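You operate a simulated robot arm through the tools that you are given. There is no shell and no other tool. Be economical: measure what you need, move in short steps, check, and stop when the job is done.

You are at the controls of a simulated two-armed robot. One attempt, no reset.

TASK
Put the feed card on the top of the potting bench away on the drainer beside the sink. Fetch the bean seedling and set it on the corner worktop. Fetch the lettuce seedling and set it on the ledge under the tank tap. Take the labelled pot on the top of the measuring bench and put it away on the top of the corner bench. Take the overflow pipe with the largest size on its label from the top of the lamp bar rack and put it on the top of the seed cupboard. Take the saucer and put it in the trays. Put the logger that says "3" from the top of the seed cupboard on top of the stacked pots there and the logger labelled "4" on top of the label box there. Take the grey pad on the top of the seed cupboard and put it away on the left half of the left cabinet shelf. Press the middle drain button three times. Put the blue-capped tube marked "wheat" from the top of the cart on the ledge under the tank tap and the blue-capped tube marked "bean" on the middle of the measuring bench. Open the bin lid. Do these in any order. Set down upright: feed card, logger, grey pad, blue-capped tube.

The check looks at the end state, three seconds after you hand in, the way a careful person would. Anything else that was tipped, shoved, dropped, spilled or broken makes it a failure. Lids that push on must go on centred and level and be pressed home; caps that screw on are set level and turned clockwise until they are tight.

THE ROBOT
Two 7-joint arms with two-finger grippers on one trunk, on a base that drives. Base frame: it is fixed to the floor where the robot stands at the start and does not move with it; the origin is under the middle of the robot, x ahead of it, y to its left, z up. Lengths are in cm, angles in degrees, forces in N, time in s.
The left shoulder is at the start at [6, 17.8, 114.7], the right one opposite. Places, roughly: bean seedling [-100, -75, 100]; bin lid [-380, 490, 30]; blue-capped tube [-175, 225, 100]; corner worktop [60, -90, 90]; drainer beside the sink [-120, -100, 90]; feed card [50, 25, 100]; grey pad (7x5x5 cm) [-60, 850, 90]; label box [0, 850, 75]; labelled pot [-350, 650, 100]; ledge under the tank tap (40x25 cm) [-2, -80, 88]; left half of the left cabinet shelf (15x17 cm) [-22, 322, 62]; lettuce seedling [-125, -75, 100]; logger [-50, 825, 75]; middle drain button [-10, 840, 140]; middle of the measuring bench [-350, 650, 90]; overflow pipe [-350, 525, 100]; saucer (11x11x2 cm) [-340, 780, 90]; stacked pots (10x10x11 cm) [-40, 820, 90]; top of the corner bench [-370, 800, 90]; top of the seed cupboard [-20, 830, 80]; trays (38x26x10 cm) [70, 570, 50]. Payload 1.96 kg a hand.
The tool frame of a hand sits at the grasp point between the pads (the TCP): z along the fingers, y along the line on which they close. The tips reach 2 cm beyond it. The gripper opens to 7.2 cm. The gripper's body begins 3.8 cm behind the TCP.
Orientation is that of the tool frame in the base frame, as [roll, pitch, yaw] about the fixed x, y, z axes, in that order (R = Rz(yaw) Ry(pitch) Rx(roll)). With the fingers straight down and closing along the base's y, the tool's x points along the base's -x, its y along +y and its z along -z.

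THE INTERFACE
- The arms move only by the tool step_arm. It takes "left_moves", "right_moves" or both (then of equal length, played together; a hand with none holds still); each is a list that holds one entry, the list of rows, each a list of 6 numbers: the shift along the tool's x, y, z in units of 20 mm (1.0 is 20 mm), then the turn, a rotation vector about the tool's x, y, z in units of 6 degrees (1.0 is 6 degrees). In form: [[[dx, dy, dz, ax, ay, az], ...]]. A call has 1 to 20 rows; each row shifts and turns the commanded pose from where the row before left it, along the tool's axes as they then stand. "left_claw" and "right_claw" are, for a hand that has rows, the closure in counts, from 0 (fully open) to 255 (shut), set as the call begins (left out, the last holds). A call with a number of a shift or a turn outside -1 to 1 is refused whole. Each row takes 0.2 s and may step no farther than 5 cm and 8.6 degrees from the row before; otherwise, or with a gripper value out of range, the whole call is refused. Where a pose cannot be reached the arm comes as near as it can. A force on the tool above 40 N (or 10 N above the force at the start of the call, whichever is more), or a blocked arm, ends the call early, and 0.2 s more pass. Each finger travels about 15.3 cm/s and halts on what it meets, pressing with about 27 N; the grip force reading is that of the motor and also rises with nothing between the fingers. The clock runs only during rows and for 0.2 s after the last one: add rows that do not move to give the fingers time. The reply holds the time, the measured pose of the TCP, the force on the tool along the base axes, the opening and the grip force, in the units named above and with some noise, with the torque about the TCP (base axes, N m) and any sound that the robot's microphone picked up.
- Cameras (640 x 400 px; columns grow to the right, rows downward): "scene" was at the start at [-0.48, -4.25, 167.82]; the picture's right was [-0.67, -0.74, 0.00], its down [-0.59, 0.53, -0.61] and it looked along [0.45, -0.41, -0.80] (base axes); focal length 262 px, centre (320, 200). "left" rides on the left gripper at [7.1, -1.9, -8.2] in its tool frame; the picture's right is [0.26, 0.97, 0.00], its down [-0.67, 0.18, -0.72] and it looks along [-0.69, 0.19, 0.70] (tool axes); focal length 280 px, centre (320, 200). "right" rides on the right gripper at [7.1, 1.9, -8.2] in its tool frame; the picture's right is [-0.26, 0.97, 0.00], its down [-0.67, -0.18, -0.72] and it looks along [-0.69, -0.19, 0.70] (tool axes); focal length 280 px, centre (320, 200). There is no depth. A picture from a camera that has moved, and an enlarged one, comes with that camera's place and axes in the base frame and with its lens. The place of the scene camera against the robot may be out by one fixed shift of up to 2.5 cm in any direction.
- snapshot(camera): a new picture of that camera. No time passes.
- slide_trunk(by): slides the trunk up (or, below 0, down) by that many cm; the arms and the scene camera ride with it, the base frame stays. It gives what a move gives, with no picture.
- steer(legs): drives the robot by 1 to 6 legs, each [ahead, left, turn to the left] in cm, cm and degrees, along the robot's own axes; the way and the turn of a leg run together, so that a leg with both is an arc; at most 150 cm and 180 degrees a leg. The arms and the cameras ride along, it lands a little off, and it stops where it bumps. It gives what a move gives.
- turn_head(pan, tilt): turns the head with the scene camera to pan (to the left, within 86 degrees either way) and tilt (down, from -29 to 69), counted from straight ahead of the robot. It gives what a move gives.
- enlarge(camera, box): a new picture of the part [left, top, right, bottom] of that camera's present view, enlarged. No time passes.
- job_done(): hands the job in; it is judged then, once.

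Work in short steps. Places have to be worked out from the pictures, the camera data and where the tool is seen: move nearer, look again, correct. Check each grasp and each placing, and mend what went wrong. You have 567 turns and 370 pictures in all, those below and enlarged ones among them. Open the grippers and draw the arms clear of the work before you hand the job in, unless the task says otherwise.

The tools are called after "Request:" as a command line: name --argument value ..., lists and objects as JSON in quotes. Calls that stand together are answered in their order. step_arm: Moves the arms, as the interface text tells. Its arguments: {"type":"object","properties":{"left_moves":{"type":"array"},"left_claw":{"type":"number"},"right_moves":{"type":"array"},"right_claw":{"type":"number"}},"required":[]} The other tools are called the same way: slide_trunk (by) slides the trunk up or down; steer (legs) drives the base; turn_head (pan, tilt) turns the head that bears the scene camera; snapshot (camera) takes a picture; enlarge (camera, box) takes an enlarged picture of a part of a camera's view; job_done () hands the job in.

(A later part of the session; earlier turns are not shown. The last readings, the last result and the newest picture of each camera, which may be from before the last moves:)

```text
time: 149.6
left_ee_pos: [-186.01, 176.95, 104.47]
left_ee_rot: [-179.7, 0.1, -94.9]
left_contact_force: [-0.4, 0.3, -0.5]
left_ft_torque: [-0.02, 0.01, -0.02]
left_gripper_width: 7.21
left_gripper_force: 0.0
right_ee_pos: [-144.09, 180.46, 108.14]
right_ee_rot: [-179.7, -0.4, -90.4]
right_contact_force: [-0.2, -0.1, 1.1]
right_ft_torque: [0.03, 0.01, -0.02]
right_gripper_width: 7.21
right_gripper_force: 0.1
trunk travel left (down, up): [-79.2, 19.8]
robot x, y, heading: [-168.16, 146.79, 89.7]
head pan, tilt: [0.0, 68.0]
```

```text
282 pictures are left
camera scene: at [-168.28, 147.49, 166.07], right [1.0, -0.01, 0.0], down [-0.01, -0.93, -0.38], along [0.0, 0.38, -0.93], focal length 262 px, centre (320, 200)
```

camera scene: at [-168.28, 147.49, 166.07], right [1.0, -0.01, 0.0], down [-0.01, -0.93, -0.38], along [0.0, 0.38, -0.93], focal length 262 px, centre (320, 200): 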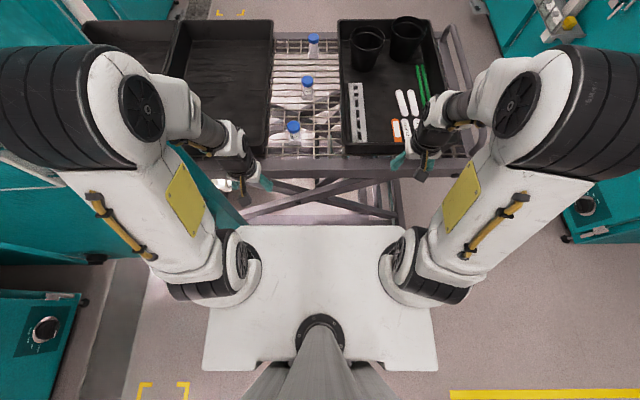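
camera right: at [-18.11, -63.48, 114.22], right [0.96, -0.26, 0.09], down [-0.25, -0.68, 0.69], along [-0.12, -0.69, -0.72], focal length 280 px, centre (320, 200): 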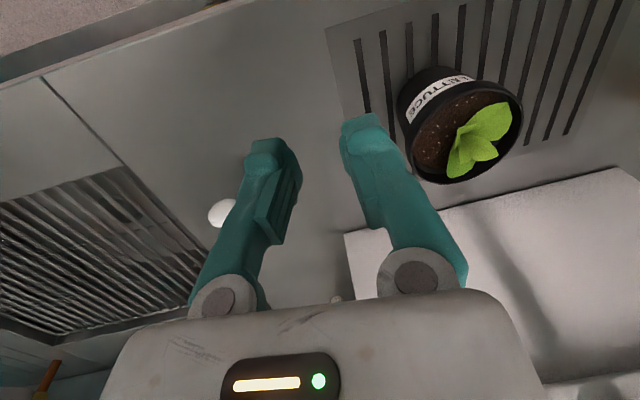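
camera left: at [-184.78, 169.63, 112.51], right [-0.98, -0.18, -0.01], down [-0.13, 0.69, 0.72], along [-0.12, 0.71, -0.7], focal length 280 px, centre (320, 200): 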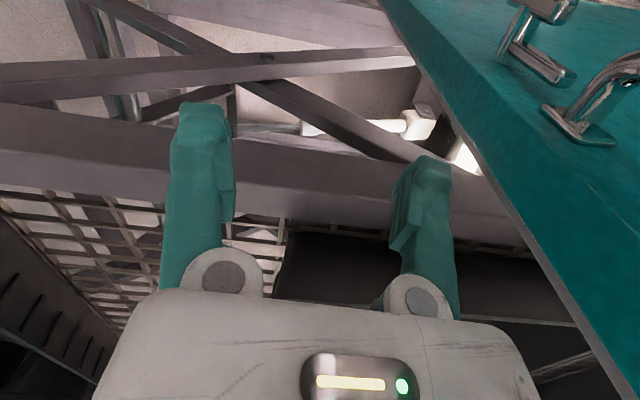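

There's room to go ~7 cm nearer with the base under the deck. First I raise the trunk, shift right away from the cabinet and advance.

Request:
slide_trunk --by 10

Request:
steer --legs '[[0, -4, 0.3], [7, 0, 0]]'

Request:
snapshot --camera "scene"

Request:
snapshot --camera "left"

```text
time: 150.9
left_ee_pos: [-186.19, 176.82, 114.34]
left_ee_rot: [-179.7, 0.2, -94.9]
left_contact_force: [0.3, 0.1, 0.4]
left_ft_torque: [0.01, 0.01, 0.0]
left_gripper_width: 7.17
left_gripper_force: 0.1
right_ee_pos: [-144.15, 180.55, 118.09]
right_ee_rot: [-179.7, -0.3, -90.5]
right_contact_force: [0.1, -0.4, -0.7]
right_ft_torque: [-0.01, -0.05, 0.0]
right_gripper_width: 7.21
right_gripper_force: 0.1
trunk travel left (down, up): [-89.2, 9.8]
robot x, y, heading: [-168.32, 146.99, 89.6]
head pan, tilt: [0.0, 68.0]
```

```text
time: 152.4
left_ee_pos: [-182.53, 183.3, 114.62]
left_ee_rot: [-179.6, 0.3, -94.6]
left_contact_force: [-0.6, -0.7, -0.6]
left_ft_torque: [0.01, -0.04, 0.01]
left_gripper_width: 7.21
left_gripper_force: 0.0
right_ee_pos: [-140.53, 187.15, 118.41]
right_ee_rot: [-179.5, -0.2, -90.2]
right_contact_force: [0.5, 0.3, 0.0]
right_ft_torque: [0.02, -0.06, 0.02]
right_gripper_width: 7.17
right_gripper_force: 0.0
trunk travel left (down, up): [-89.2, 9.8]
robot x, y, heading: [-164.32, 153.56, 89.8]
head pan, tilt: [0.0, 68.0]
```

```text
281 pictures are left
camera scene: at [-164.67, 153.69, 176.06], right [1.0, 0.0, 0.0], down [0.0, -0.93, -0.38], along [0.0, 0.38, -0.93], focal length 262 px, centre (320, 200)
```

scene: 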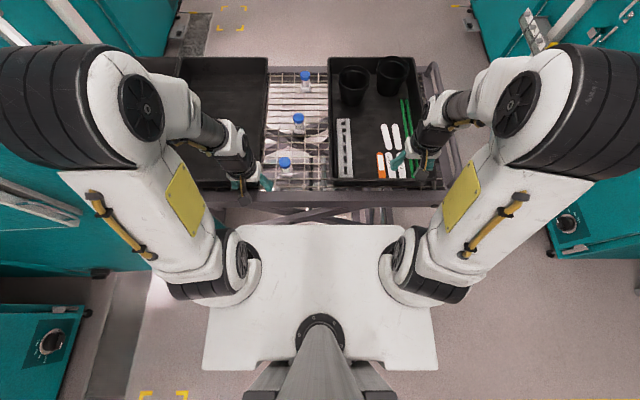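

```text
280 pictures are left
camera left: at [-181.26, 175.97, 122.56], right [-0.98, -0.18, -0.01], down [-0.13, 0.68, 0.72], along [-0.13, 0.71, -0.69], focal length 280 px, centre (320, 200)
```

left: 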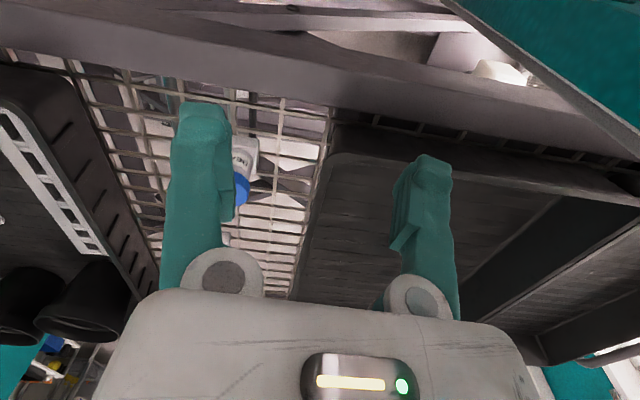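

Bean cap at (−175.9,196.7), wheat cap at (−171.9,214.1). I extend the left hand over the wheat tube.

Request:
step_arm --left_moves '[[[-0.97, -0.25, 0, 0, 0, 0], [-0.97, -0.25, 0, 0, 0, 0], [-0.97, -0.25, 0, 0, 0, 0], [-0.97, -0.25, 0, 0, 0, 0], [-0.97, -0.25, 0, 0, 0, 0], [-0.97, -0.25, 0, 0, 0, 0], [-0.97, -0.25, 0, 0, 0, 0], [-0.97, -0.25, 0, 0, 0, 0], [-0.97, -0.25, 0, 0, 0, 0], [-0.97, -0.25, 0, 0, 0, 0], [-0.97, -0.25, 0, 0, 0, 0], [-0.97, -0.25, 0, 0, 0, 0], [-0.97, -0.25, 0, 0, 0, 0], [-0.97, -0.25, 0, 0, 0, 0], [-0.97, -0.25, 0, 0, 0, 0], [-0.97, -0.25, 0, 0, 0, 0]]]'

Request:
snapshot --camera "left"

Request:
snapshot --camera "scene"

```text
time: 155.8
left_ee_pos: [-173.27, 210.27, 114.7]
left_ee_rot: [-179.7, 0.2, -94.7]
left_contact_force: [-0.2, 0.2, -0.5]
left_ft_torque: [0.0, 0.02, 0.0]
left_gripper_width: 7.24
left_gripper_force: 0.0
left hand out of reach, approached as far as the arm can: row 15, 16
right_ee_pos: [-140.31, 187.44, 118.15]
right_ee_rot: [-179.8, -0.4, -90.2]
right_contact_force: [1.3, 0.4, 0.0]
right_ft_torque: [0.01, -0.01, -0.01]
right_gripper_width: 7.21
right_gripper_force: 0.0
trunk travel left (down, up): [-89.2, 9.8]
robot x, y, heading: [-164.01, 154.07, 89.9]
head pan, tilt: [0.0, 68.0]
```

```text
279 pictures are left
camera left: at [-171.94, 202.95, 122.7], right [-0.98, -0.18, -0.01], down [-0.13, 0.68, 0.72], along [-0.13, 0.71, -0.7], focal length 280 px, centre (320, 200)
```

left: 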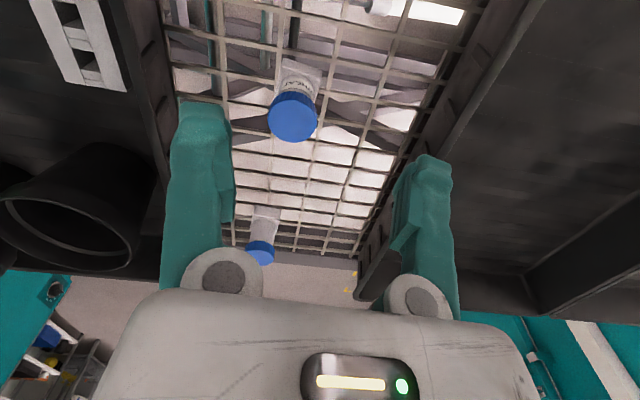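

```text
278 pictures are left
camera scene: at [-164.3, 154.35, 176.06], right [1.0, 0.0, 0.0], down [0.0, -0.93, -0.37], along [0.0, 0.37, -0.93], focal length 262 px, centre (320, 200)
```

scene: 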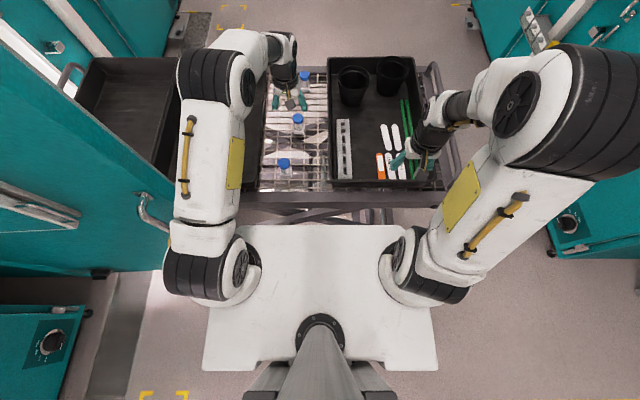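

Wheat cap at (−171.8,214.0), top z≈103.5. I lower and extend over it.

Request:
step_arm --left_moves '[[[0, 0, 1, 0, 0, 0], [0, 0, 1, 0, 0, 0], [-0.6, -0.3, 0.5, 0, 0, 0], [-0.6, -0.3, 0, 0, 0, 0], [-0.65, -0.3, 0, 0, 0, 0]]]'

Request:
snapshot --camera "left"

```text
time: 157.0
left_ee_pos: [-171.82, 212.58, 109.63]
left_ee_rot: [-179.6, 0.2, -94.6]
left_contact_force: [0.0, -0.1, -0.4]
left_ft_torque: [0.02, 0.01, -0.01]
left_gripper_width: 7.18
left_gripper_force: 0.1
left hand out of reach, approached as far as the arm can: row 5
right_ee_pos: [-140.31, 187.57, 118.16]
right_ee_rot: [-179.7, -0.3, -90.2]
right_contact_force: [0.4, -1.0, -0.8]
right_ft_torque: [0.03, -0.01, -0.01]
right_gripper_width: 7.23
right_gripper_force: 0.0
trunk travel left (down, up): [-89.2, 9.8]
robot x, y, heading: [-164.4, 154.24, 89.6]
head pan, tilt: [0.0, 68.0]
```

```text
277 pictures are left
camera left: at [-170.51, 205.24, 117.7], right [-0.98, -0.18, -0.01], down [-0.13, 0.68, 0.72], along [-0.13, 0.71, -0.7], focal length 280 px, centre (320, 200)
```

left: 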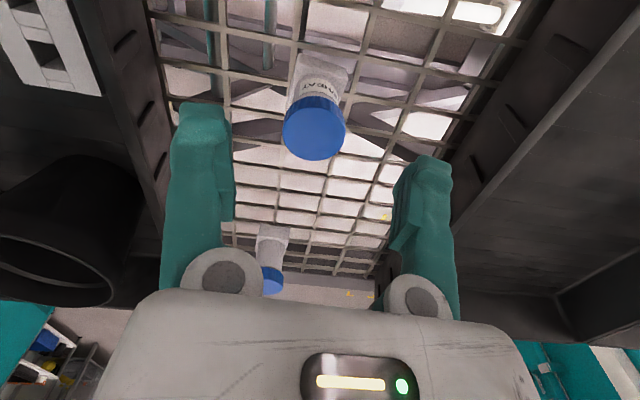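

Request:
step_arm --left_moves '[[[0, 0, 0.8, 0, 0, 0], [0, 0, 0.8, 0, 0, 0], [-0.35, 0, 0.6, 0, 0, 0], [-0.3, 0, 0.6, 0, 0, 0], [-0.1, 0, 0.6, 0, 0, 0], [0, 0, 0.6, 0, 0, 0]]]'

Request:
snapshot --camera "left"

```text
time: 158.4
left_ee_pos: [-171.65, 213.96, 101.6]
left_ee_rot: [-179.7, 0.3, -94.6]
left_contact_force: [-0.4, -0.7, -0.4]
left_ft_torque: [-0.02, -0.01, 0.0]
left_gripper_width: 7.21
left_gripper_force: 0.0
right_ee_pos: [-140.38, 187.63, 118.24]
right_ee_rot: [-179.7, -0.4, -90.3]
right_contact_force: [0.3, 0.4, -0.5]
right_ft_torque: [-0.02, 0.03, 0.0]
right_gripper_width: 7.2
right_gripper_force: 0.0
trunk travel left (down, up): [-89.2, 9.8]
robot x, y, heading: [-164.42, 154.06, 89.7]
head pan, tilt: [0.0, 68.0]
```

```text
276 pictures are left
camera left: at [-170.32, 206.76, 109.63], right [-0.98, -0.18, -0.01], down [-0.13, 0.68, 0.72], along [-0.13, 0.71, -0.7], focal length 280 px, centre (320, 200)
```

left: 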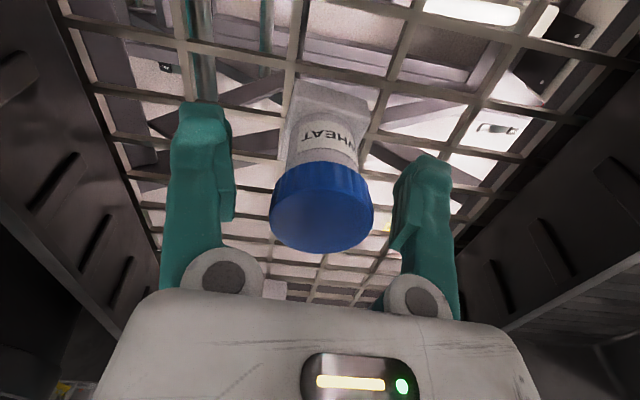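

WHEAT is between the fingers. I lower slightly and close.

Request:
step_arm --left_moves '[[[0, 0, 0.25, 0, 0, 0], [0, 0, 0, 0, 0, 0]]]'

Request:
step_arm --left_moves '[[[0, 0, 0, 0, 0, 0], [0, 0, 0, 0, 0, 0], [0, 0, 0, 0, 0, 0]]]' --left_claw 255

Request:
step_arm --left_moves '[[[0, 0, -0.5, 0, 0, 0], [0, 0, -0.5, 0, 0, 0], [0, 0, -0.5, 0, 0, 0]]]'

Request:
snapshot --camera "left"

```text
time: 159.0
left_ee_pos: [-171.7, 214.04, 101.18]
left_ee_rot: [-179.8, 0.3, -94.7]
left_contact_force: [0.4, 0.5, 0.7]
left_ft_torque: [-0.01, 0.03, 0.02]
left_gripper_width: 7.21
left_gripper_force: 0.0
right_ee_pos: [-140.27, 187.61, 118.22]
right_ee_rot: [-179.7, -0.3, -90.2]
right_contact_force: [-0.8, 0.5, 0.1]
right_ft_torque: [-0.03, 0.01, 0.0]
right_gripper_width: 7.19
right_gripper_force: 0.1
trunk travel left (down, up): [-89.2, 9.8]
robot x, y, heading: [-164.13, 153.51, 89.8]
head pan, tilt: [0.0, 68.0]
```

```text
time: 159.8
left_ee_pos: [-171.54, 214.04, 101.13]
left_ee_rot: [-179.6, 0.3, -94.6]
left_contact_force: [0.7, 0.8, -0.2]
left_ft_torque: [0.0, -0.02, -0.02]
left_gripper_width: 2.73
left_gripper_force: 26.6
right_ee_pos: [-140.18, 187.54, 118.2]
right_ee_rot: [-179.7, -0.4, -90.2]
right_contact_force: [1.0, 0.3, 0.2]
right_ft_torque: [0.01, 0.02, 0.04]
right_gripper_width: 7.21
right_gripper_force: 0.1
trunk travel left (down, up): [-89.2, 9.8]
robot x, y, heading: [-164.5, 153.8, 90.0]
head pan, tilt: [0.0, 68.0]
```

```text
time: 160.6
left_ee_pos: [-171.63, 213.94, 103.05]
left_ee_rot: [-179.7, 0.5, -94.6]
left_contact_force: [-0.1, 0.1, -0.6]
left_ft_torque: [-0.02, -0.02, -0.02]
left_gripper_width: 2.7
left_gripper_force: 27.1
left hand out of reach, approached as far as the arm can: row 3
right_ee_pos: [-140.28, 187.52, 118.1]
right_ee_rot: [-179.8, -0.4, -90.2]
right_contact_force: [0.6, -0.5, 0.0]
right_ft_torque: [-0.01, -0.02, -0.01]
right_gripper_width: 7.22
right_gripper_force: 0.1
trunk travel left (down, up): [-89.2, 9.8]
robot x, y, heading: [-164.21, 153.91, 90.0]
head pan, tilt: [0.0, 68.0]
```

```text
275 pictures are left
camera left: at [-170.33, 206.71, 111.16], right [-0.98, -0.18, -0.01], down [-0.13, 0.68, 0.72], along [-0.13, 0.71, -0.7], focal length 280 px, centre (320, 200)
```

left: 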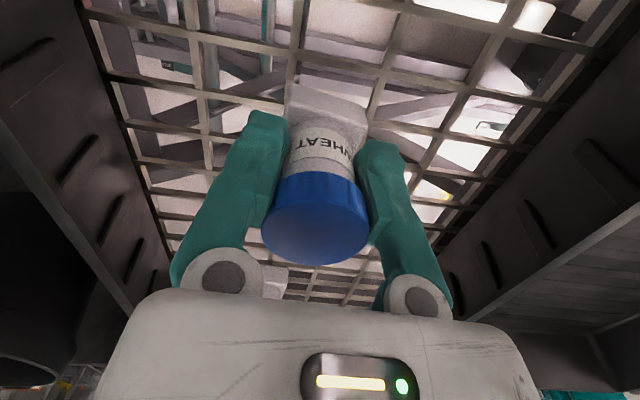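

Wheat lifted with its foot attached. I draw it back and up, clear of the bean tube.

Request:
step_arm --left_moves '[[[0.3, -0.2, -0.6, 0, 0, 0], [0.6, -0.2, -0.7, 0, 0, 0], [0.8, -0.2, -0.6, 0, 0, 0], [0.8, -0.2, -0.6, 0, 0, 0], [0.8, -0.2, -0.6, 0, 0, 0], [0.9, -0.2, -0.6, 0, 0, 0], [0.9, -0.1, -0.6, 0, 0, 0], [0.9, 0, -0.6, 0, 0, 0], [0.9, 0, -0.4, 0, 0, 0], [0.9, 0, 0, 0, 0, 0], [0.9, 0, 0, 0, 0, 0], [0.9, 0.3, 0, 0, 0, 0], [0.9, 0.3, 0, 0, 0, 0], [0.9, 0.3, 0, 0, 0, 0], [0.9, 0.3, 0, 0, 0, 0]]]'

Request:
snapshot --camera "scene"

```text
time: 163.8
left_ee_pos: [-173.53, 189.34, 113.68]
left_ee_rot: [-179.7, 0.2, -94.7]
left_contact_force: [-0.2, -0.1, -0.7]
left_ft_torque: [-0.02, 0.0, 0.05]
left_gripper_width: 2.65
left_gripper_force: 27.2
right_ee_pos: [-140.34, 187.55, 118.21]
right_ee_rot: [-179.7, -0.3, -90.2]
right_contact_force: [-0.5, 0.1, 0.0]
right_ft_torque: [0.02, -0.01, 0.0]
right_gripper_width: 7.21
right_gripper_force: 0.0
trunk travel left (down, up): [-89.2, 9.8]
robot x, y, heading: [-164.3, 153.94, 89.7]
head pan, tilt: [0.0, 68.0]
```

```text
274 pictures are left
camera scene: at [-164.34, 154.29, 176.06], right [1.0, 0.0, 0.0], down [0.0, -0.93, -0.38], along [0.0, 0.38, -0.93], focal length 262 px, centre (320, 200)
```

scene: 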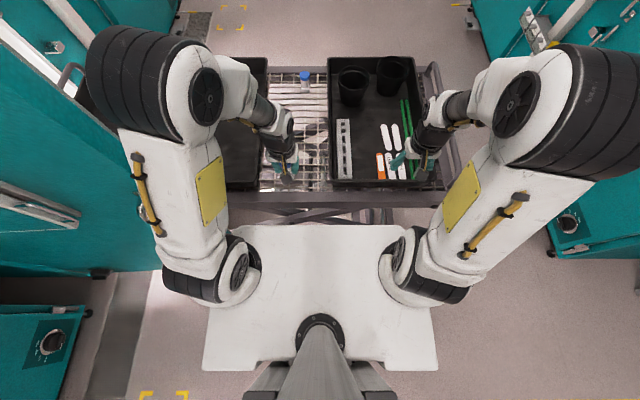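

I park the left hand back-left and bring the right hand across over the bean tube.

Request:
step_arm --left_moves '[[[1, 0.6, 0, 0, 0, 0], [1, 0.6, 0, 0, 0, 0], [1, 0.6, 0, 0, 0, 0], [1, 0.6, 0, 0, 0, 0], [1, 0.6, 0, 0, 0, 0], [0.8, 0.6, 0, 0, 0, 0], [0.5, 0.6, 0, 0, 0, 0]]]'

Request:
step_arm --right_moves '[[[-0.3, 1, 0, 0, 0, 0], [-0.3, 1, 0, 0, 0, 0], [-0.3, 1, 0, 0, 0, 0], [-0.3, 1, 0, 0, 0, 0], [-0.3, 1, 0, 0, 0, 0], [-0.3, 1, 0, 0, 0, 0], [-0.3, 1, 0, 0, 0, 0], [-0.3, 1, 0, 0, 0, 0], [-0.3, 1, 0, 0, 0, 0], [-0.3, 1, 0.2, 0, 0, 0], [-0.3, 1, 0.2, 0, 0, 0], [-0.3, 1, 0.2, 0, 0, 0], [-0.3, 1, 0.2, 0, 0, 0], [-0.3, 1, 0.2, 0, 0, 0], [-0.3, 1, 0.2, 0, 0, 0]]]'

Request:
snapshot --camera "scene"

Request:
snapshot --camera "right"

```text
time: 165.4
left_ee_pos: [-182.42, 183.47, 112.8]
left_ee_rot: [-179.6, 0.0, -94.4]
left_contact_force: [0.1, -0.3, -0.9]
left_ft_torque: [-0.01, 0.01, -0.02]
left_gripper_width: 2.63
left_gripper_force: 27.5
left hand out of reach, approached as far as the arm can: row 4, 5, 6, 7
right_ee_pos: [-140.39, 187.53, 118.19]
right_ee_rot: [-179.7, -0.5, -90.2]
right_contact_force: [-0.8, 1.0, -0.3]
right_ft_torque: [0.04, -0.01, -0.01]
right_gripper_width: 7.23
right_gripper_force: 0.0
trunk travel left (down, up): [-89.2, 9.8]
robot x, y, heading: [-164.32, 153.96, 89.7]
head pan, tilt: [0.0, 68.0]
```

```text
time: 168.6
left_ee_pos: [-182.43, 183.57, 112.77]
left_ee_rot: [-179.6, 0.1, -94.6]
left_contact_force: [-0.8, -0.2, -0.2]
left_ft_torque: [-0.01, 0.01, 0.0]
left_gripper_width: 2.61
left_gripper_force: 26.5
right_ee_pos: [-170.36, 196.6, 115.44]
right_ee_rot: [-179.5, -0.3, -90.3]
right_contact_force: [-0.3, 0.9, 0.2]
right_ft_torque: [0.02, 0.01, -0.01]
right_gripper_width: 7.22
right_gripper_force: 0.1
trunk travel left (down, up): [-89.2, 9.8]
robot x, y, heading: [-164.23, 153.6, 89.7]
head pan, tilt: [0.0, 68.0]
```

```text
273 pictures are left
camera scene: at [-164.41, 154.43, 176.06], right [1.0, 0.0, 0.0], down [0.0, -0.93, -0.37], along [0.0, 0.37, -0.93], focal length 262 px, centre (320, 200)
```

scene: 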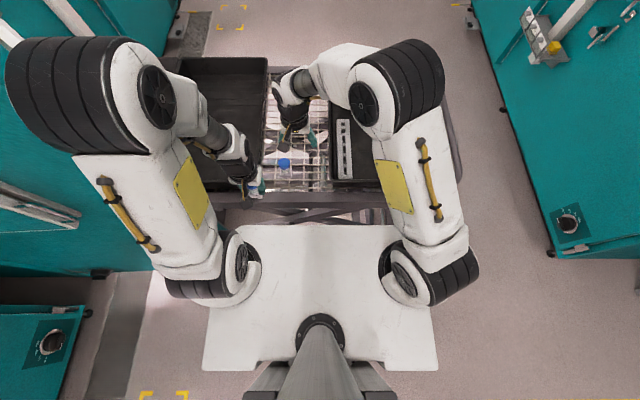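

```text
272 pictures are left
camera right: at [-172.46, 189.69, 123.59], right [-0.96, 0.27, -0.01], down [0.18, 0.68, 0.71], along [0.19, 0.68, -0.7], focal length 280 px, centre (320, 200)
```

right: 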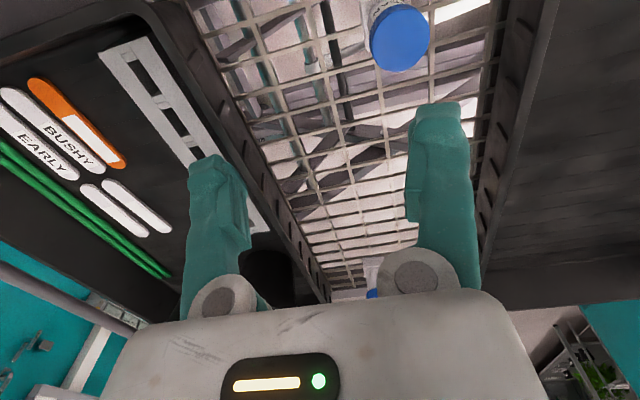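

Bean cap confirmed at (−175.9,196.2). I move the left hand 4 cm further left for clearance, then the right hand goes over the tube and down.

Request:
step_arm --left_moves '[[[0, 0.7, 0, 0, 0, 0], [0, 0.7, 0, 0, 0, 0], [0, 0.6, 0, 0, 0, 0]]]'

Request:
step_arm --right_moves '[[[0, 0.95, 0.3, 0, 0, 0], [0.1, 0.95, 0.3, 0, 0, 0], [0.1, 0.85, 0.3, 0, 0, 0], [0, 0, 1, 0, 0, 0], [0, 0, 1, 0, 0, 0], [0, 0, 0.8, 0, 0, 0]]]'

Request:
snapshot --camera "right"

```text
time: 169.4
left_ee_pos: [-186.38, 183.78, 112.82]
left_ee_rot: [-179.8, 0.2, -94.6]
left_contact_force: [0.7, -0.5, 0.0]
left_ft_torque: [0.02, -0.01, 0.02]
left_gripper_width: 2.66
left_gripper_force: 26.9
right_ee_pos: [-170.33, 196.51, 115.51]
right_ee_rot: [-179.7, -0.4, -90.3]
right_contact_force: [-0.6, 0.2, -0.2]
right_ft_torque: [-0.05, 0.0, 0.0]
right_gripper_width: 7.18
right_gripper_force: 0.1
trunk travel left (down, up): [-89.2, 9.8]
robot x, y, heading: [-164.34, 153.94, 89.7]
head pan, tilt: [0.0, 68.0]
```

```text
time: 170.8
left_ee_pos: [-186.42, 183.88, 112.72]
left_ee_rot: [-179.7, 0.1, -94.6]
left_contact_force: [0.2, 0.2, 0.4]
left_ft_torque: [0.03, 0.02, 0.02]
left_gripper_width: 2.65
left_gripper_force: 27.2
right_ee_pos: [-175.65, 196.2, 108.16]
right_ee_rot: [-179.8, -0.5, -90.3]
right_contact_force: [-0.3, 0.4, 0.6]
right_ft_torque: [0.01, 0.03, -0.04]
right_gripper_width: 7.19
right_gripper_force: 0.0
trunk travel left (down, up): [-89.2, 9.8]
robot x, y, heading: [-164.06, 153.95, 89.5]
head pan, tilt: [0.0, 68.0]
```

```text
271 pictures are left
camera right: at [-177.78, 189.21, 116.21], right [-0.96, 0.27, -0.01], down [0.18, 0.68, 0.71], along [0.19, 0.68, -0.7], focal length 280 px, centre (320, 200)
```

right: 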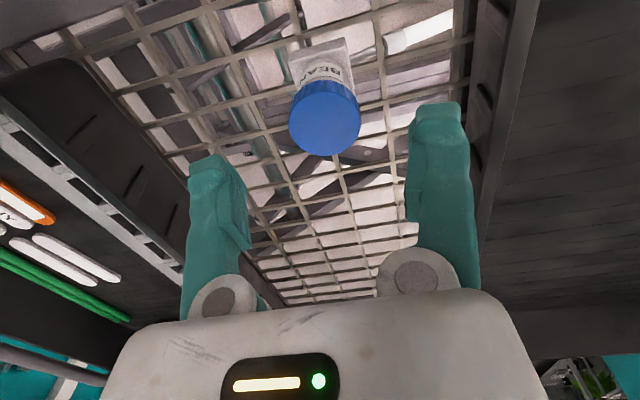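

Request:
step_arm --right_moves '[[[0, 0.15, 0.9, 0, 0, 0], [0, 0, 0.9, 0, 0, 0], [0, 0, 0.9, 0, 0, 0], [0, 0, 0.8, 0, 0, 0]]]'

Request:
step_arm --right_moves '[[[0, 0, 0, 0, 0, 0], [0, 0, 0, 0, 0, 0], [0, 0, 0, 0, 0, 0]]]' --right_claw 255

Request:
step_arm --right_moves '[[[0, 0, -0.5, 0, 0, 0], [0, 0, -0.5, 0, 0, 0], [0, 0, -1, 0, 0, 0], [0, 0, -1, 0, 0, 0], [0, 0, -1, 0, 0, 0], [0, 0, -1, 0, 0, 0]]]'

Request:
snapshot --camera "right"

```text
time: 171.8
left_ee_pos: [-186.39, 184.0, 112.79]
left_ee_rot: [-179.7, 0.3, -94.6]
left_contact_force: [-0.9, -0.7, 0.0]
left_ft_torque: [-0.03, 0.01, -0.01]
left_gripper_width: 2.63
left_gripper_force: 27.2
right_ee_pos: [-176.07, 196.21, 101.1]
right_ee_rot: [-179.8, -0.4, -90.1]
right_contact_force: [-0.9, -0.3, -0.3]
right_ft_torque: [0.01, 0.03, -0.02]
right_gripper_width: 7.19
right_gripper_force: 0.0
trunk travel left (down, up): [-89.2, 9.8]
robot x, y, heading: [-164.66, 153.75, 89.6]
head pan, tilt: [0.0, 68.0]
```

```text
time: 172.6
left_ee_pos: [-186.35, 183.85, 112.86]
left_ee_rot: [-179.7, 0.2, -94.7]
left_contact_force: [0.2, 0.2, 0.6]
left_ft_torque: [-0.04, -0.01, 0.0]
left_gripper_width: 2.66
left_gripper_force: 26.6
right_ee_pos: [-176.01, 196.1, 101.07]
right_ee_rot: [-179.6, -0.4, -90.2]
right_contact_force: [-0.1, -1.1, 0.2]
right_ft_torque: [-0.02, 0.01, 0.01]
right_gripper_width: 2.68
right_gripper_force: 27.3
trunk travel left (down, up): [-89.2, 9.8]
robot x, y, heading: [-164.28, 153.75, 89.7]
head pan, tilt: [0.0, 68.0]
```

```text
time: 174.0
left_ee_pos: [-186.39, 183.83, 112.78]
left_ee_rot: [-179.6, 0.3, -94.7]
left_contact_force: [0.4, 0.1, 0.2]
left_ft_torque: [0.02, 0.0, -0.01]
left_gripper_width: 2.63
left_gripper_force: 27.5
right_ee_pos: [-175.96, 196.15, 111.01]
right_ee_rot: [-179.8, -0.4, -90.2]
right_contact_force: [1.3, -0.3, 0.4]
right_ft_torque: [-0.01, 0.01, 0.01]
right_gripper_width: 2.64
right_gripper_force: 27.0
trunk travel left (down, up): [-89.2, 9.8]
robot x, y, heading: [-164.33, 154.03, 89.8]
head pan, tilt: [0.0, 68.0]
```

```text
270 pictures are left
camera right: at [-178.04, 189.28, 119.12], right [-0.96, 0.27, -0.01], down [0.18, 0.68, 0.71], along [0.19, 0.69, -0.7], focal length 280 px, centre (320, 200)
```

right: 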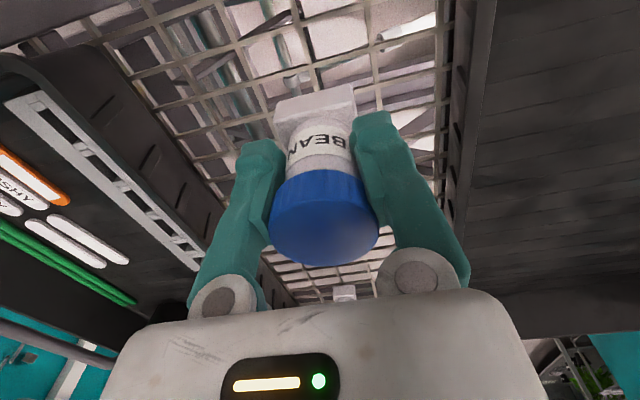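

Both tubes held. I bring the right hand back to its side, then drive back to the sink bench.

Request:
step_arm --right_moves '[[[0.3, -1, 0, 0, 0, 0], [0.3, -1, 0, 0, 0, 0], [0.3, -1, 0, 0, 0, 0], [0.3, -1, 0, 0, 0, 0], [0.4, -1, 0, 0, 0, 0], [0.4, -1, 0, 0, 0, 0], [0.4, -1, 0, 0, 0, 0], [0.4, -1, 0, 0, 0, 0], [0.4, -1, 0, 0, 0, 0], [0.4, -1, 0, 0, 0, 0], [0.4, -1, 0, 0, 0, 0], [0.4, -1, 0, 0, 0, 0], [0.4, -1, 0, 0, 0, 0]]]'

Request:
steer --legs '[[-70, 0, 0], [0, -62, 0], [-38, 0, 0], [0, 0, 180], [38, 0, 0], [0, 98, 0]]'

Request:
turn_head --pan 0 --tilt 55

Request:
snapshot --camera "scene"

```text
time: 176.8
left_ee_pos: [-186.38, 183.73, 112.81]
left_ee_rot: [-179.7, 0.2, -94.6]
left_contact_force: [-0.5, 0.6, -0.5]
left_ft_torque: [0.01, 0.01, 0.01]
left_gripper_width: 2.64
left_gripper_force: 26.5
right_ee_pos: [-149.99, 186.47, 111.37]
right_ee_rot: [-179.7, -0.4, -90.2]
right_contact_force: [-0.3, -0.1, -0.8]
right_ft_torque: [0.01, -0.01, 0.02]
right_gripper_width: 2.65
right_gripper_force: 27.1
trunk travel left (down, up): [-89.2, 9.8]
robot x, y, heading: [-164.14, 153.89, 89.8]
head pan, tilt: [0.0, 68.0]
```

```text
time: 199.8
left_ee_pos: [18.48, -21.04, 112.73]
left_ee_rot: [-179.7, 0.3, 85.6]
left_contact_force: [-0.4, 0.5, -0.7]
left_ft_torque: [0.01, 0.04, 0.0]
left_gripper_width: 2.65
left_gripper_force: 26.7
right_ee_pos: [-17.91, -23.92, 111.19]
right_ee_rot: [-179.7, -0.5, 89.8]
right_contact_force: [-0.2, -0.4, -0.9]
right_ft_torque: [0.02, 0.01, 0.01]
right_gripper_width: 2.65
right_gripper_force: 27.1
trunk travel left (down, up): [-89.2, 9.8]
robot x, y, heading: [-3.79, 8.45, -89.9]
head pan, tilt: [0.0, 68.0]
```

```text
time: 200.6
left_ee_pos: [18.51, -21.12, 112.8]
left_ee_rot: [-179.7, 0.3, 85.5]
left_contact_force: [-0.4, 0.0, -0.7]
left_ft_torque: [-0.01, 0.0, -0.02]
left_gripper_width: 2.64
left_gripper_force: 27.3
right_ee_pos: [-17.84, -23.89, 111.2]
right_ee_rot: [-179.8, -0.4, 89.9]
right_contact_force: [-0.6, -0.3, -0.3]
right_ft_torque: [0.02, 0.0, -0.02]
right_gripper_width: 2.66
right_gripper_force: 26.7
trunk travel left (down, up): [-89.2, 9.8]
robot x, y, heading: [-3.65, 8.67, -89.9]
head pan, tilt: [0.0, 55.0]
```

```text
269 pictures are left
camera scene: at [-3.65, 8.27, 177.52], right [-1.0, 0.0, 0.0], down [0.0, 0.82, -0.57], along [0.0, -0.57, -0.82], focal length 262 px, centre (320, 200)
```

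scene: 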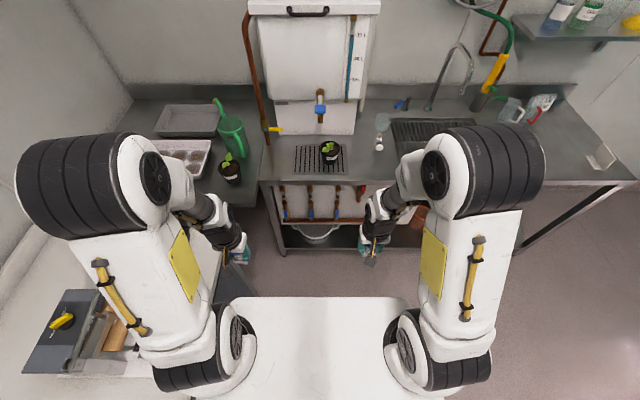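

All previous objects stand fine. I drive forward and carry the wheat to (8,−77) beside the lettuce.

Request:
steer --legs '[[35, 0, 0]]'

Request:
step_arm --left_moves '[[[-1, -0.55, 0, 0, 0, 0], [-1, -0.55, 0, 0, 0, 0], [-1, -0.55, 0, 0, 0, 0], [-1, -0.55, 0, 0, 0, 0], [-1, -0.55, 0, 0, 0, 0], [-1, -0.55, 0, 0, 0, 0], [-1, -0.55, 0, 0, 0, 0], [-1, -0.55, 0, 0, 0, 0], [-0.9, -0.5, 0, 0, 0, 0], [0, 0, 0.9, 0, 0, 0], [0, 0, 0.9, 0, 0, 0], [0, 0, 0.9, 0, 0, 0], [0, 0, 0.9, 0, 0, 0]]]'

Request:
snapshot --camera "scene"

Request:
snapshot --camera "left"

```text
time: 202.8
left_ee_pos: [18.36, -55.68, 112.9]
left_ee_rot: [-179.8, 0.2, 85.5]
left_contact_force: [0.2, -0.1, 0.1]
left_ft_torque: [0.03, 0.03, -0.01]
left_gripper_width: 2.62
left_gripper_force: 26.3
right_ee_pos: [-17.87, -58.58, 111.34]
right_ee_rot: [-179.6, -0.4, 89.9]
right_contact_force: [0.0, -0.6, -0.5]
right_ft_torque: [0.02, -0.01, 0.0]
right_gripper_width: 2.64
right_gripper_force: 27.4
trunk travel left (down, up): [-89.2, 9.8]
robot x, y, heading: [-3.81, -26.08, -90.1]
head pan, tilt: [0.0, 55.0]
```

```text
time: 205.6
left_ee_pos: [7.16, -72.88, 105.67]
left_ee_rot: [-179.7, 0.2, 85.6]
left_contact_force: [0.3, 0.2, -0.5]
left_ft_torque: [-0.01, -0.02, 0.03]
left_gripper_width: 2.64
left_gripper_force: 27.7
right_ee_pos: [-17.94, -58.74, 111.21]
right_ee_rot: [-179.7, -0.3, 89.9]
right_contact_force: [0.6, 0.8, -0.7]
right_ft_torque: [0.02, 0.01, -0.01]
right_gripper_width: 2.67
right_gripper_force: 27.1
trunk travel left (down, up): [-89.2, 9.8]
robot x, y, heading: [-3.84, -26.02, -90.2]
head pan, tilt: [0.0, 55.0]
```

```text
268 pictures are left
camera scene: at [-3.75, -26.51, 177.53], right [-1.0, 0.0, 0.0], down [0.0, 0.82, -0.57], along [0.0, -0.57, -0.82], focal length 262 px, centre (320, 200)
```

scene: 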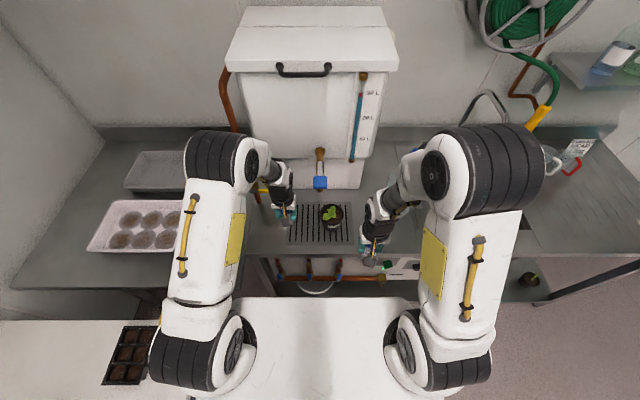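

```text
267 pictures are left
camera left: at [5.92, -65.72, 113.75], right [0.98, 0.19, -0.01], down [0.13, -0.68, 0.72], along [0.13, -0.7, -0.7], focal length 280 px, centre (320, 200)
```

left: 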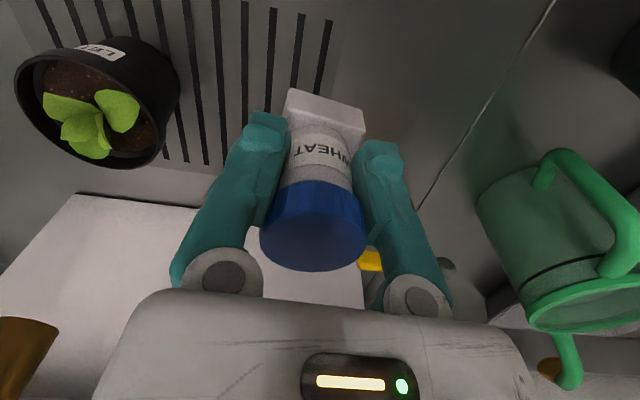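

I shift it 3 cm left onto the solid part of the ledge and lower.

Request:
step_arm --left_moves '[[[-0.75, 0.7, 0, 0, 0, 0], [-0.75, 0.7, 0, 0, 0, 0], [0, 0, 1, 0, 0, 0], [0, 0, 1, 0, 0, 0], [0, 0, 1, 0, 0, 0], [0, 0, 0.5, 0, 0, 0]]]'

Request:
step_arm --left_moves '[[[0, 0, 0.2, 0, 0, 0], [0, 0, 0.2, 0, 0, 0], [0, 0, 0.2, 0, 0, 0]]]'

Request:
snapshot --camera "left"

```text
time: 207.0
left_ee_pos: [9.75, -76.1, 98.68]
left_ee_rot: [-179.7, 0.1, 85.5]
left_contact_force: [0.1, -1.0, -0.6]
left_ft_torque: [0.01, 0.03, -0.03]
left_gripper_width: 2.65
left_gripper_force: 27.2
right_ee_pos: [-18.01, -58.57, 111.26]
right_ee_rot: [-179.6, -0.4, 89.9]
right_contact_force: [-0.6, 0.4, -0.1]
right_ft_torque: [0.01, -0.03, 0.02]
right_gripper_width: 2.67
right_gripper_force: 27.1
trunk travel left (down, up): [-89.2, 9.8]
robot x, y, heading: [-3.76, -26.0, -89.8]
head pan, tilt: [0.0, 55.0]
```

```text
time: 207.8
left_ee_pos: [9.66, -76.08, 97.42]
left_ee_rot: [-179.7, 0.3, 85.5]
left_contact_force: [-0.4, 0.5, 0.2]
left_ft_torque: [0.01, -0.01, -0.03]
left_gripper_width: 2.62
left_gripper_force: 26.4
right_ee_pos: [-17.98, -58.55, 111.29]
right_ee_rot: [-179.8, -0.3, 89.8]
right_contact_force: [0.8, 0.2, -0.1]
right_ft_torque: [0.02, -0.02, -0.01]
right_gripper_width: 2.66
right_gripper_force: 26.6
trunk travel left (down, up): [-89.2, 9.8]
robot x, y, heading: [-3.7, -26.04, -90.1]
head pan, tilt: [0.0, 55.0]
```

```text
266 pictures are left
camera left: at [8.41, -68.89, 105.53], right [0.98, 0.19, -0.01], down [0.13, -0.68, 0.72], along [0.13, -0.7, -0.7], focal length 280 px, centre (320, 200)
```

left: 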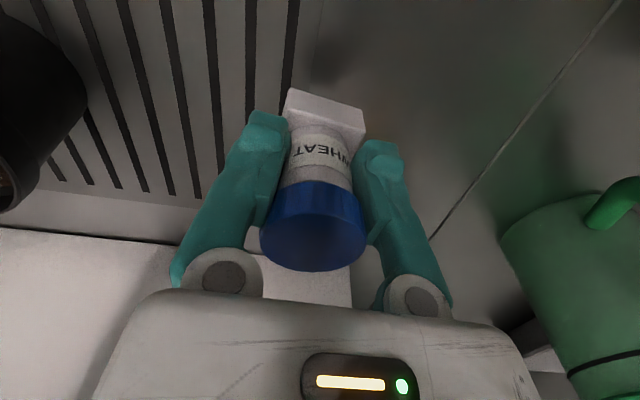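

Request:
step_arm --left_moves '[[[0, 0, 0.2, 0, 0, 0], [0, 0, 0.2, 0, 0, 0], [0, 0, 0.2, 0, 0, 0], [0, 0, 0.2, 0, 0, 0]]]'

```text
time: 208.8
left_ee_pos: [9.63, -76.02, 95.94]
left_ee_rot: [-179.6, 0.2, 85.5]
left_contact_force: [0.3, 0.6, -0.9]
left_ft_torque: [-0.02, 0.0, 0.0]
left_gripper_width: 2.64
left_gripper_force: 27.2
right_ee_pos: [-17.91, -58.58, 111.24]
right_ee_rot: [-179.7, -0.4, 89.9]
right_contact_force: [1.0, -1.1, -0.7]
right_ft_torque: [-0.02, 0.0, 0.0]
right_gripper_width: 2.64
right_gripper_force: 27.6
trunk travel left (down, up): [-89.2, 9.8]
robot x, y, heading: [-3.82, -25.59, -90.2]
head pan, tilt: [0.0, 55.0]
```

Request:
step_arm --left_moves '[[[0, 0, 0.15, 0, 0, 0], [0, 0, 0.15, 0, 0, 0], [0, 0, 0.15, 0, 0, 0]]]'

Request:
step_arm --left_moves '[[[0, 0, 0.15, 0, 0, 0], [0, 0, 0.15, 0, 0, 0]]]'

```text
time: 209.6
left_ee_pos: [9.52, -76.13, 94.99]
left_ee_rot: [-179.7, 0.2, 85.5]
left_contact_force: [0.7, -1.1, -1.4]
left_ft_torque: [-0.01, 0.01, 0.01]
left_gripper_width: 2.65
left_gripper_force: 26.8
right_ee_pos: [-17.9, -58.64, 111.32]
right_ee_rot: [-179.7, -0.4, 89.8]
right_contact_force: [-0.7, 0.0, -1.1]
right_ft_torque: [0.03, 0.0, 0.01]
right_gripper_width: 2.65
right_gripper_force: 26.9
trunk travel left (down, up): [-89.2, 9.8]
robot x, y, heading: [-3.92, -25.91, -90.2]
head pan, tilt: [0.0, 55.0]
```

```text
time: 210.2
left_ee_pos: [9.7, -76.13, 94.4]
left_ee_rot: [-179.7, 0.2, 85.5]
left_contact_force: [-0.4, -0.4, -1.3]
left_ft_torque: [-0.01, 0.03, -0.03]
left_gripper_width: 2.65
left_gripper_force: 27.1
right_ee_pos: [-17.96, -58.52, 111.25]
right_ee_rot: [-179.7, -0.4, 89.8]
right_contact_force: [-0.2, 0.0, -1.0]
right_ft_torque: [0.0, -0.01, 0.02]
right_gripper_width: 2.65
right_gripper_force: 26.9
trunk travel left (down, up): [-89.2, 9.8]
robot x, y, heading: [-4.05, -25.84, -90.1]
head pan, tilt: [0.0, 55.0]
```

Request:
step_arm --left_moves '[[[0, 0, 0.15, 0, 0, 0], [0, 0, 0.15, 0, 0, 0]]]'

Request:
enlarge --camera "scene" --box '[240, 170, 380, 260]'

```text
time: 210.8
left_ee_pos: [9.68, -76.12, 93.93]
left_ee_rot: [-179.7, 0.3, 85.5]
left_contact_force: [-0.4, 0.0, -0.6]
left_ft_torque: [-0.01, 0.02, 0.0]
left_gripper_width: 2.65
left_gripper_force: 27.3
right_ee_pos: [-17.76, -58.76, 111.3]
right_ee_rot: [-179.7, -0.3, 89.9]
right_contact_force: [-0.1, -0.4, -0.9]
right_ft_torque: [-0.02, -0.03, 0.0]
right_gripper_width: 2.65
right_gripper_force: 26.9
trunk travel left (down, up): [-89.2, 9.8]
robot x, y, heading: [-3.77, -25.95, -90.1]
head pan, tilt: [0.0, 55.0]
```

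```text
4.44 times, centred on (310, 215) of scene
camera zoom: at [-3.76, -26.47, 177.53], right [-1.0, 0.0, 0.0], down [0.0, 0.82, -0.57], along [0.0, -0.57, -0.82], focal length 1166 px, centre (364, 133)
```

zoom: 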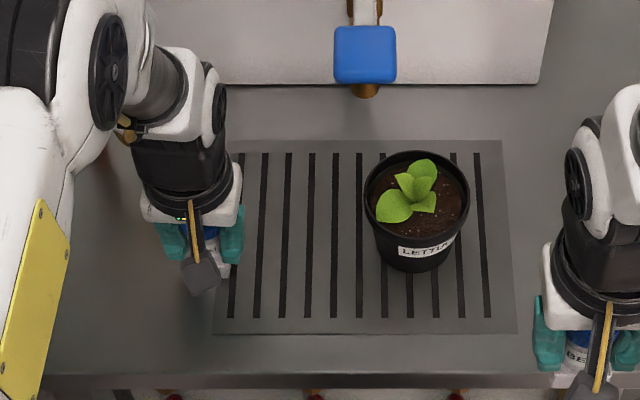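

Request:
step_arm --left_moves '[[[0, 0, 0.15, 0, 0, 0], [0, 0, 0.15, 0, 0, 0]]]'

Request:
step_arm --left_moves '[[[0, 0, 0.15, 0, 0, 0], [0, 0, 0, 0, 0, 0]]]'

```text
time: 211.4
left_ee_pos: [9.63, -76.11, 93.11]
left_ee_rot: [-179.8, 0.2, 85.5]
left_contact_force: [-0.3, 0.1, -0.8]
left_ft_torque: [0.01, 0.01, 0.02]
left_gripper_width: 2.64
left_gripper_force: 27.3
right_ee_pos: [-17.92, -58.67, 111.23]
right_ee_rot: [-179.7, -0.4, 89.9]
right_contact_force: [-0.3, -0.9, -1.1]
right_ft_torque: [0.0, 0.03, -0.02]
right_gripper_width: 2.66
right_gripper_force: 27.0
trunk travel left (down, up): [-89.2, 9.8]
robot x, y, heading: [-4.08, -26.34, -90.3]
head pan, tilt: [0.0, 55.0]
```

```text
time: 212.0
left_ee_pos: [9.58, -76.18, 93.0]
left_ee_rot: [-179.7, 0.2, 85.5]
left_contact_force: [0.6, -0.2, 6.1]
left_ft_torque: [-0.19, -0.12, -0.03]
left_gripper_width: 2.62
left_gripper_force: 26.8
right_ee_pos: [-17.98, -58.64, 111.34]
right_ee_rot: [-179.8, -0.3, 89.9]
right_contact_force: [-0.2, -0.3, -0.5]
right_ft_torque: [0.03, 0.02, 0.0]
right_gripper_width: 2.64
right_gripper_force: 26.5
trunk travel left (down, up): [-89.2, 9.8]
robot x, y, heading: [-3.65, -26.2, -89.9]
head pan, tilt: [0.0, 55.0]
```

Contact at 93.0. Release and lift.

Request:
step_arm --left_moves '[[[0, 0, 0, 0, 0, 0], [0, 0, 0, 0, 0, 0], [0, 0, -0.5, 0, 0, 0], [0, 0, -1, 0, 0, 0], [0, 0, -1, 0, 0, 0], [0, 0, -1, 0, 0, 0], [0, 0, -1, 0, 0, 0], [0, 0, -1, 0, 0, 0], [0, 0, -1, 0, 0, 0], [1, 0.3, -0.5, 0, 0, 0], [1, 0.3, 0, 0, 0, 0], [1, 0.3, 0, 0, 0, 0], [1, 0.3, 0, 0, 0, 0]]]' --left_claw 60

Request:
enlarge --camera "scene" --box '[220, 150, 400, 270]'

```text
time: 214.8
left_ee_pos: [12.87, -68.2, 106.89]
left_ee_rot: [-179.6, 0.1, 85.4]
left_contact_force: [0.4, 0.6, -0.8]
left_ft_torque: [-0.05, 0.0, 0.02]
left_gripper_width: 5.49
left_gripper_force: 0.0
right_ee_pos: [-17.93, -58.48, 111.28]
right_ee_rot: [-179.7, -0.4, 89.9]
right_contact_force: [-0.2, 0.4, -1.0]
right_ft_torque: [0.03, -0.01, 0.02]
right_gripper_width: 2.64
right_gripper_force: 27.3
trunk travel left (down, up): [-89.2, 9.8]
robot x, y, heading: [-3.67, -26.13, -90.0]
head pan, tilt: [0.0, 55.0]
```

```text
3.33 times, centred on (310, 210) of scene
camera zoom: at [-3.72, -26.34, 177.53], right [-1.0, 0.0, 0.0], down [0.0, 0.82, -0.57], along [0.0, -0.57, -0.82], focal length 874 px, centre (353, 167)
```

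zoom: 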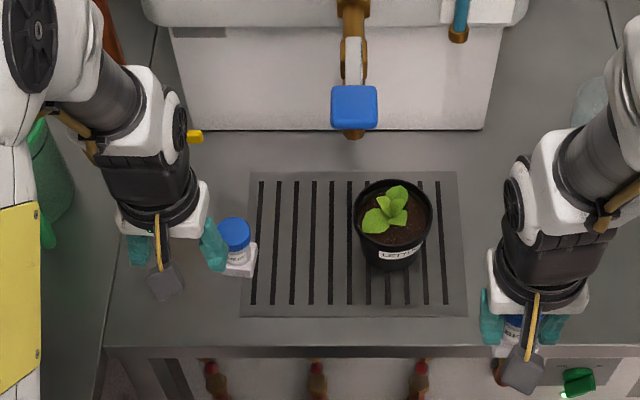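

Wheat is placed. Now on to the far part of the room with the bean tube in the right hand: I back off, turn and drive down the corridor at x≈−72.

Request:
steer --legs '[[-32, 0, 0], [0, -69, 0], [0, 0, 180], [150, 0, 0], [120, 0, 0]]'

Request:
turn_head --pan 0 --tilt 25

Request:
snapshot --camera "scene"

```text
time: 240.5
left_ee_pos: [-92.43, 319.64, 106.8]
left_ee_rot: [-179.6, 0.2, -93.6]
left_contact_force: [0.4, 0.0, -0.4]
left_ft_torque: [0.02, 0.01, 0.0]
left_gripper_width: 5.52
left_gripper_force: 0.0
right_ee_pos: [-61.5, 310.33, 111.42]
right_ee_rot: [-179.6, -0.3, -89.2]
right_contact_force: [-0.5, -0.4, -0.1]
right_ft_torque: [0.0, -0.01, -0.01]
right_gripper_width: 2.67
right_gripper_force: 26.5
trunk travel left (down, up): [-89.2, 9.8]
robot x, y, heading: [-75.17, 277.6, 90.9]
head pan, tilt: [0.0, 55.0]
```

```text
time: 241.4
left_ee_pos: [-92.4, 319.54, 106.85]
left_ee_rot: [-179.7, 0.2, -93.4]
left_contact_force: [-0.3, 0.2, 0.4]
left_ft_torque: [0.0, 0.03, -0.02]
left_gripper_width: 5.52
left_gripper_force: 0.0
right_ee_pos: [-61.66, 310.36, 111.38]
right_ee_rot: [-179.6, -0.4, -89.2]
right_contact_force: [1.4, 0.7, -0.2]
right_ft_torque: [-0.04, 0.01, -0.02]
right_gripper_width: 2.66
right_gripper_force: 27.1
trunk travel left (down, up): [-89.2, 9.8]
robot x, y, heading: [-74.8, 277.82, 90.5]
head pan, tilt: [0.0, 25.0]
```

```text
263 pictures are left
camera scene: at [-75.2, 281.49, 181.92], right [1.0, 0.01, 0.0], down [0.01, -0.42, -0.91], along [-0.01, 0.91, -0.42], focal length 262 px, centre (320, 200)
```

scene: 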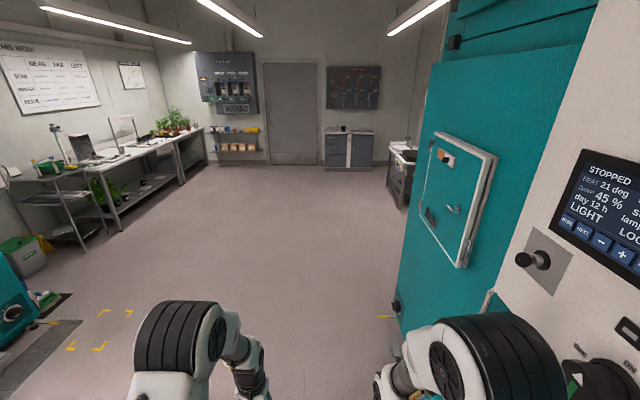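

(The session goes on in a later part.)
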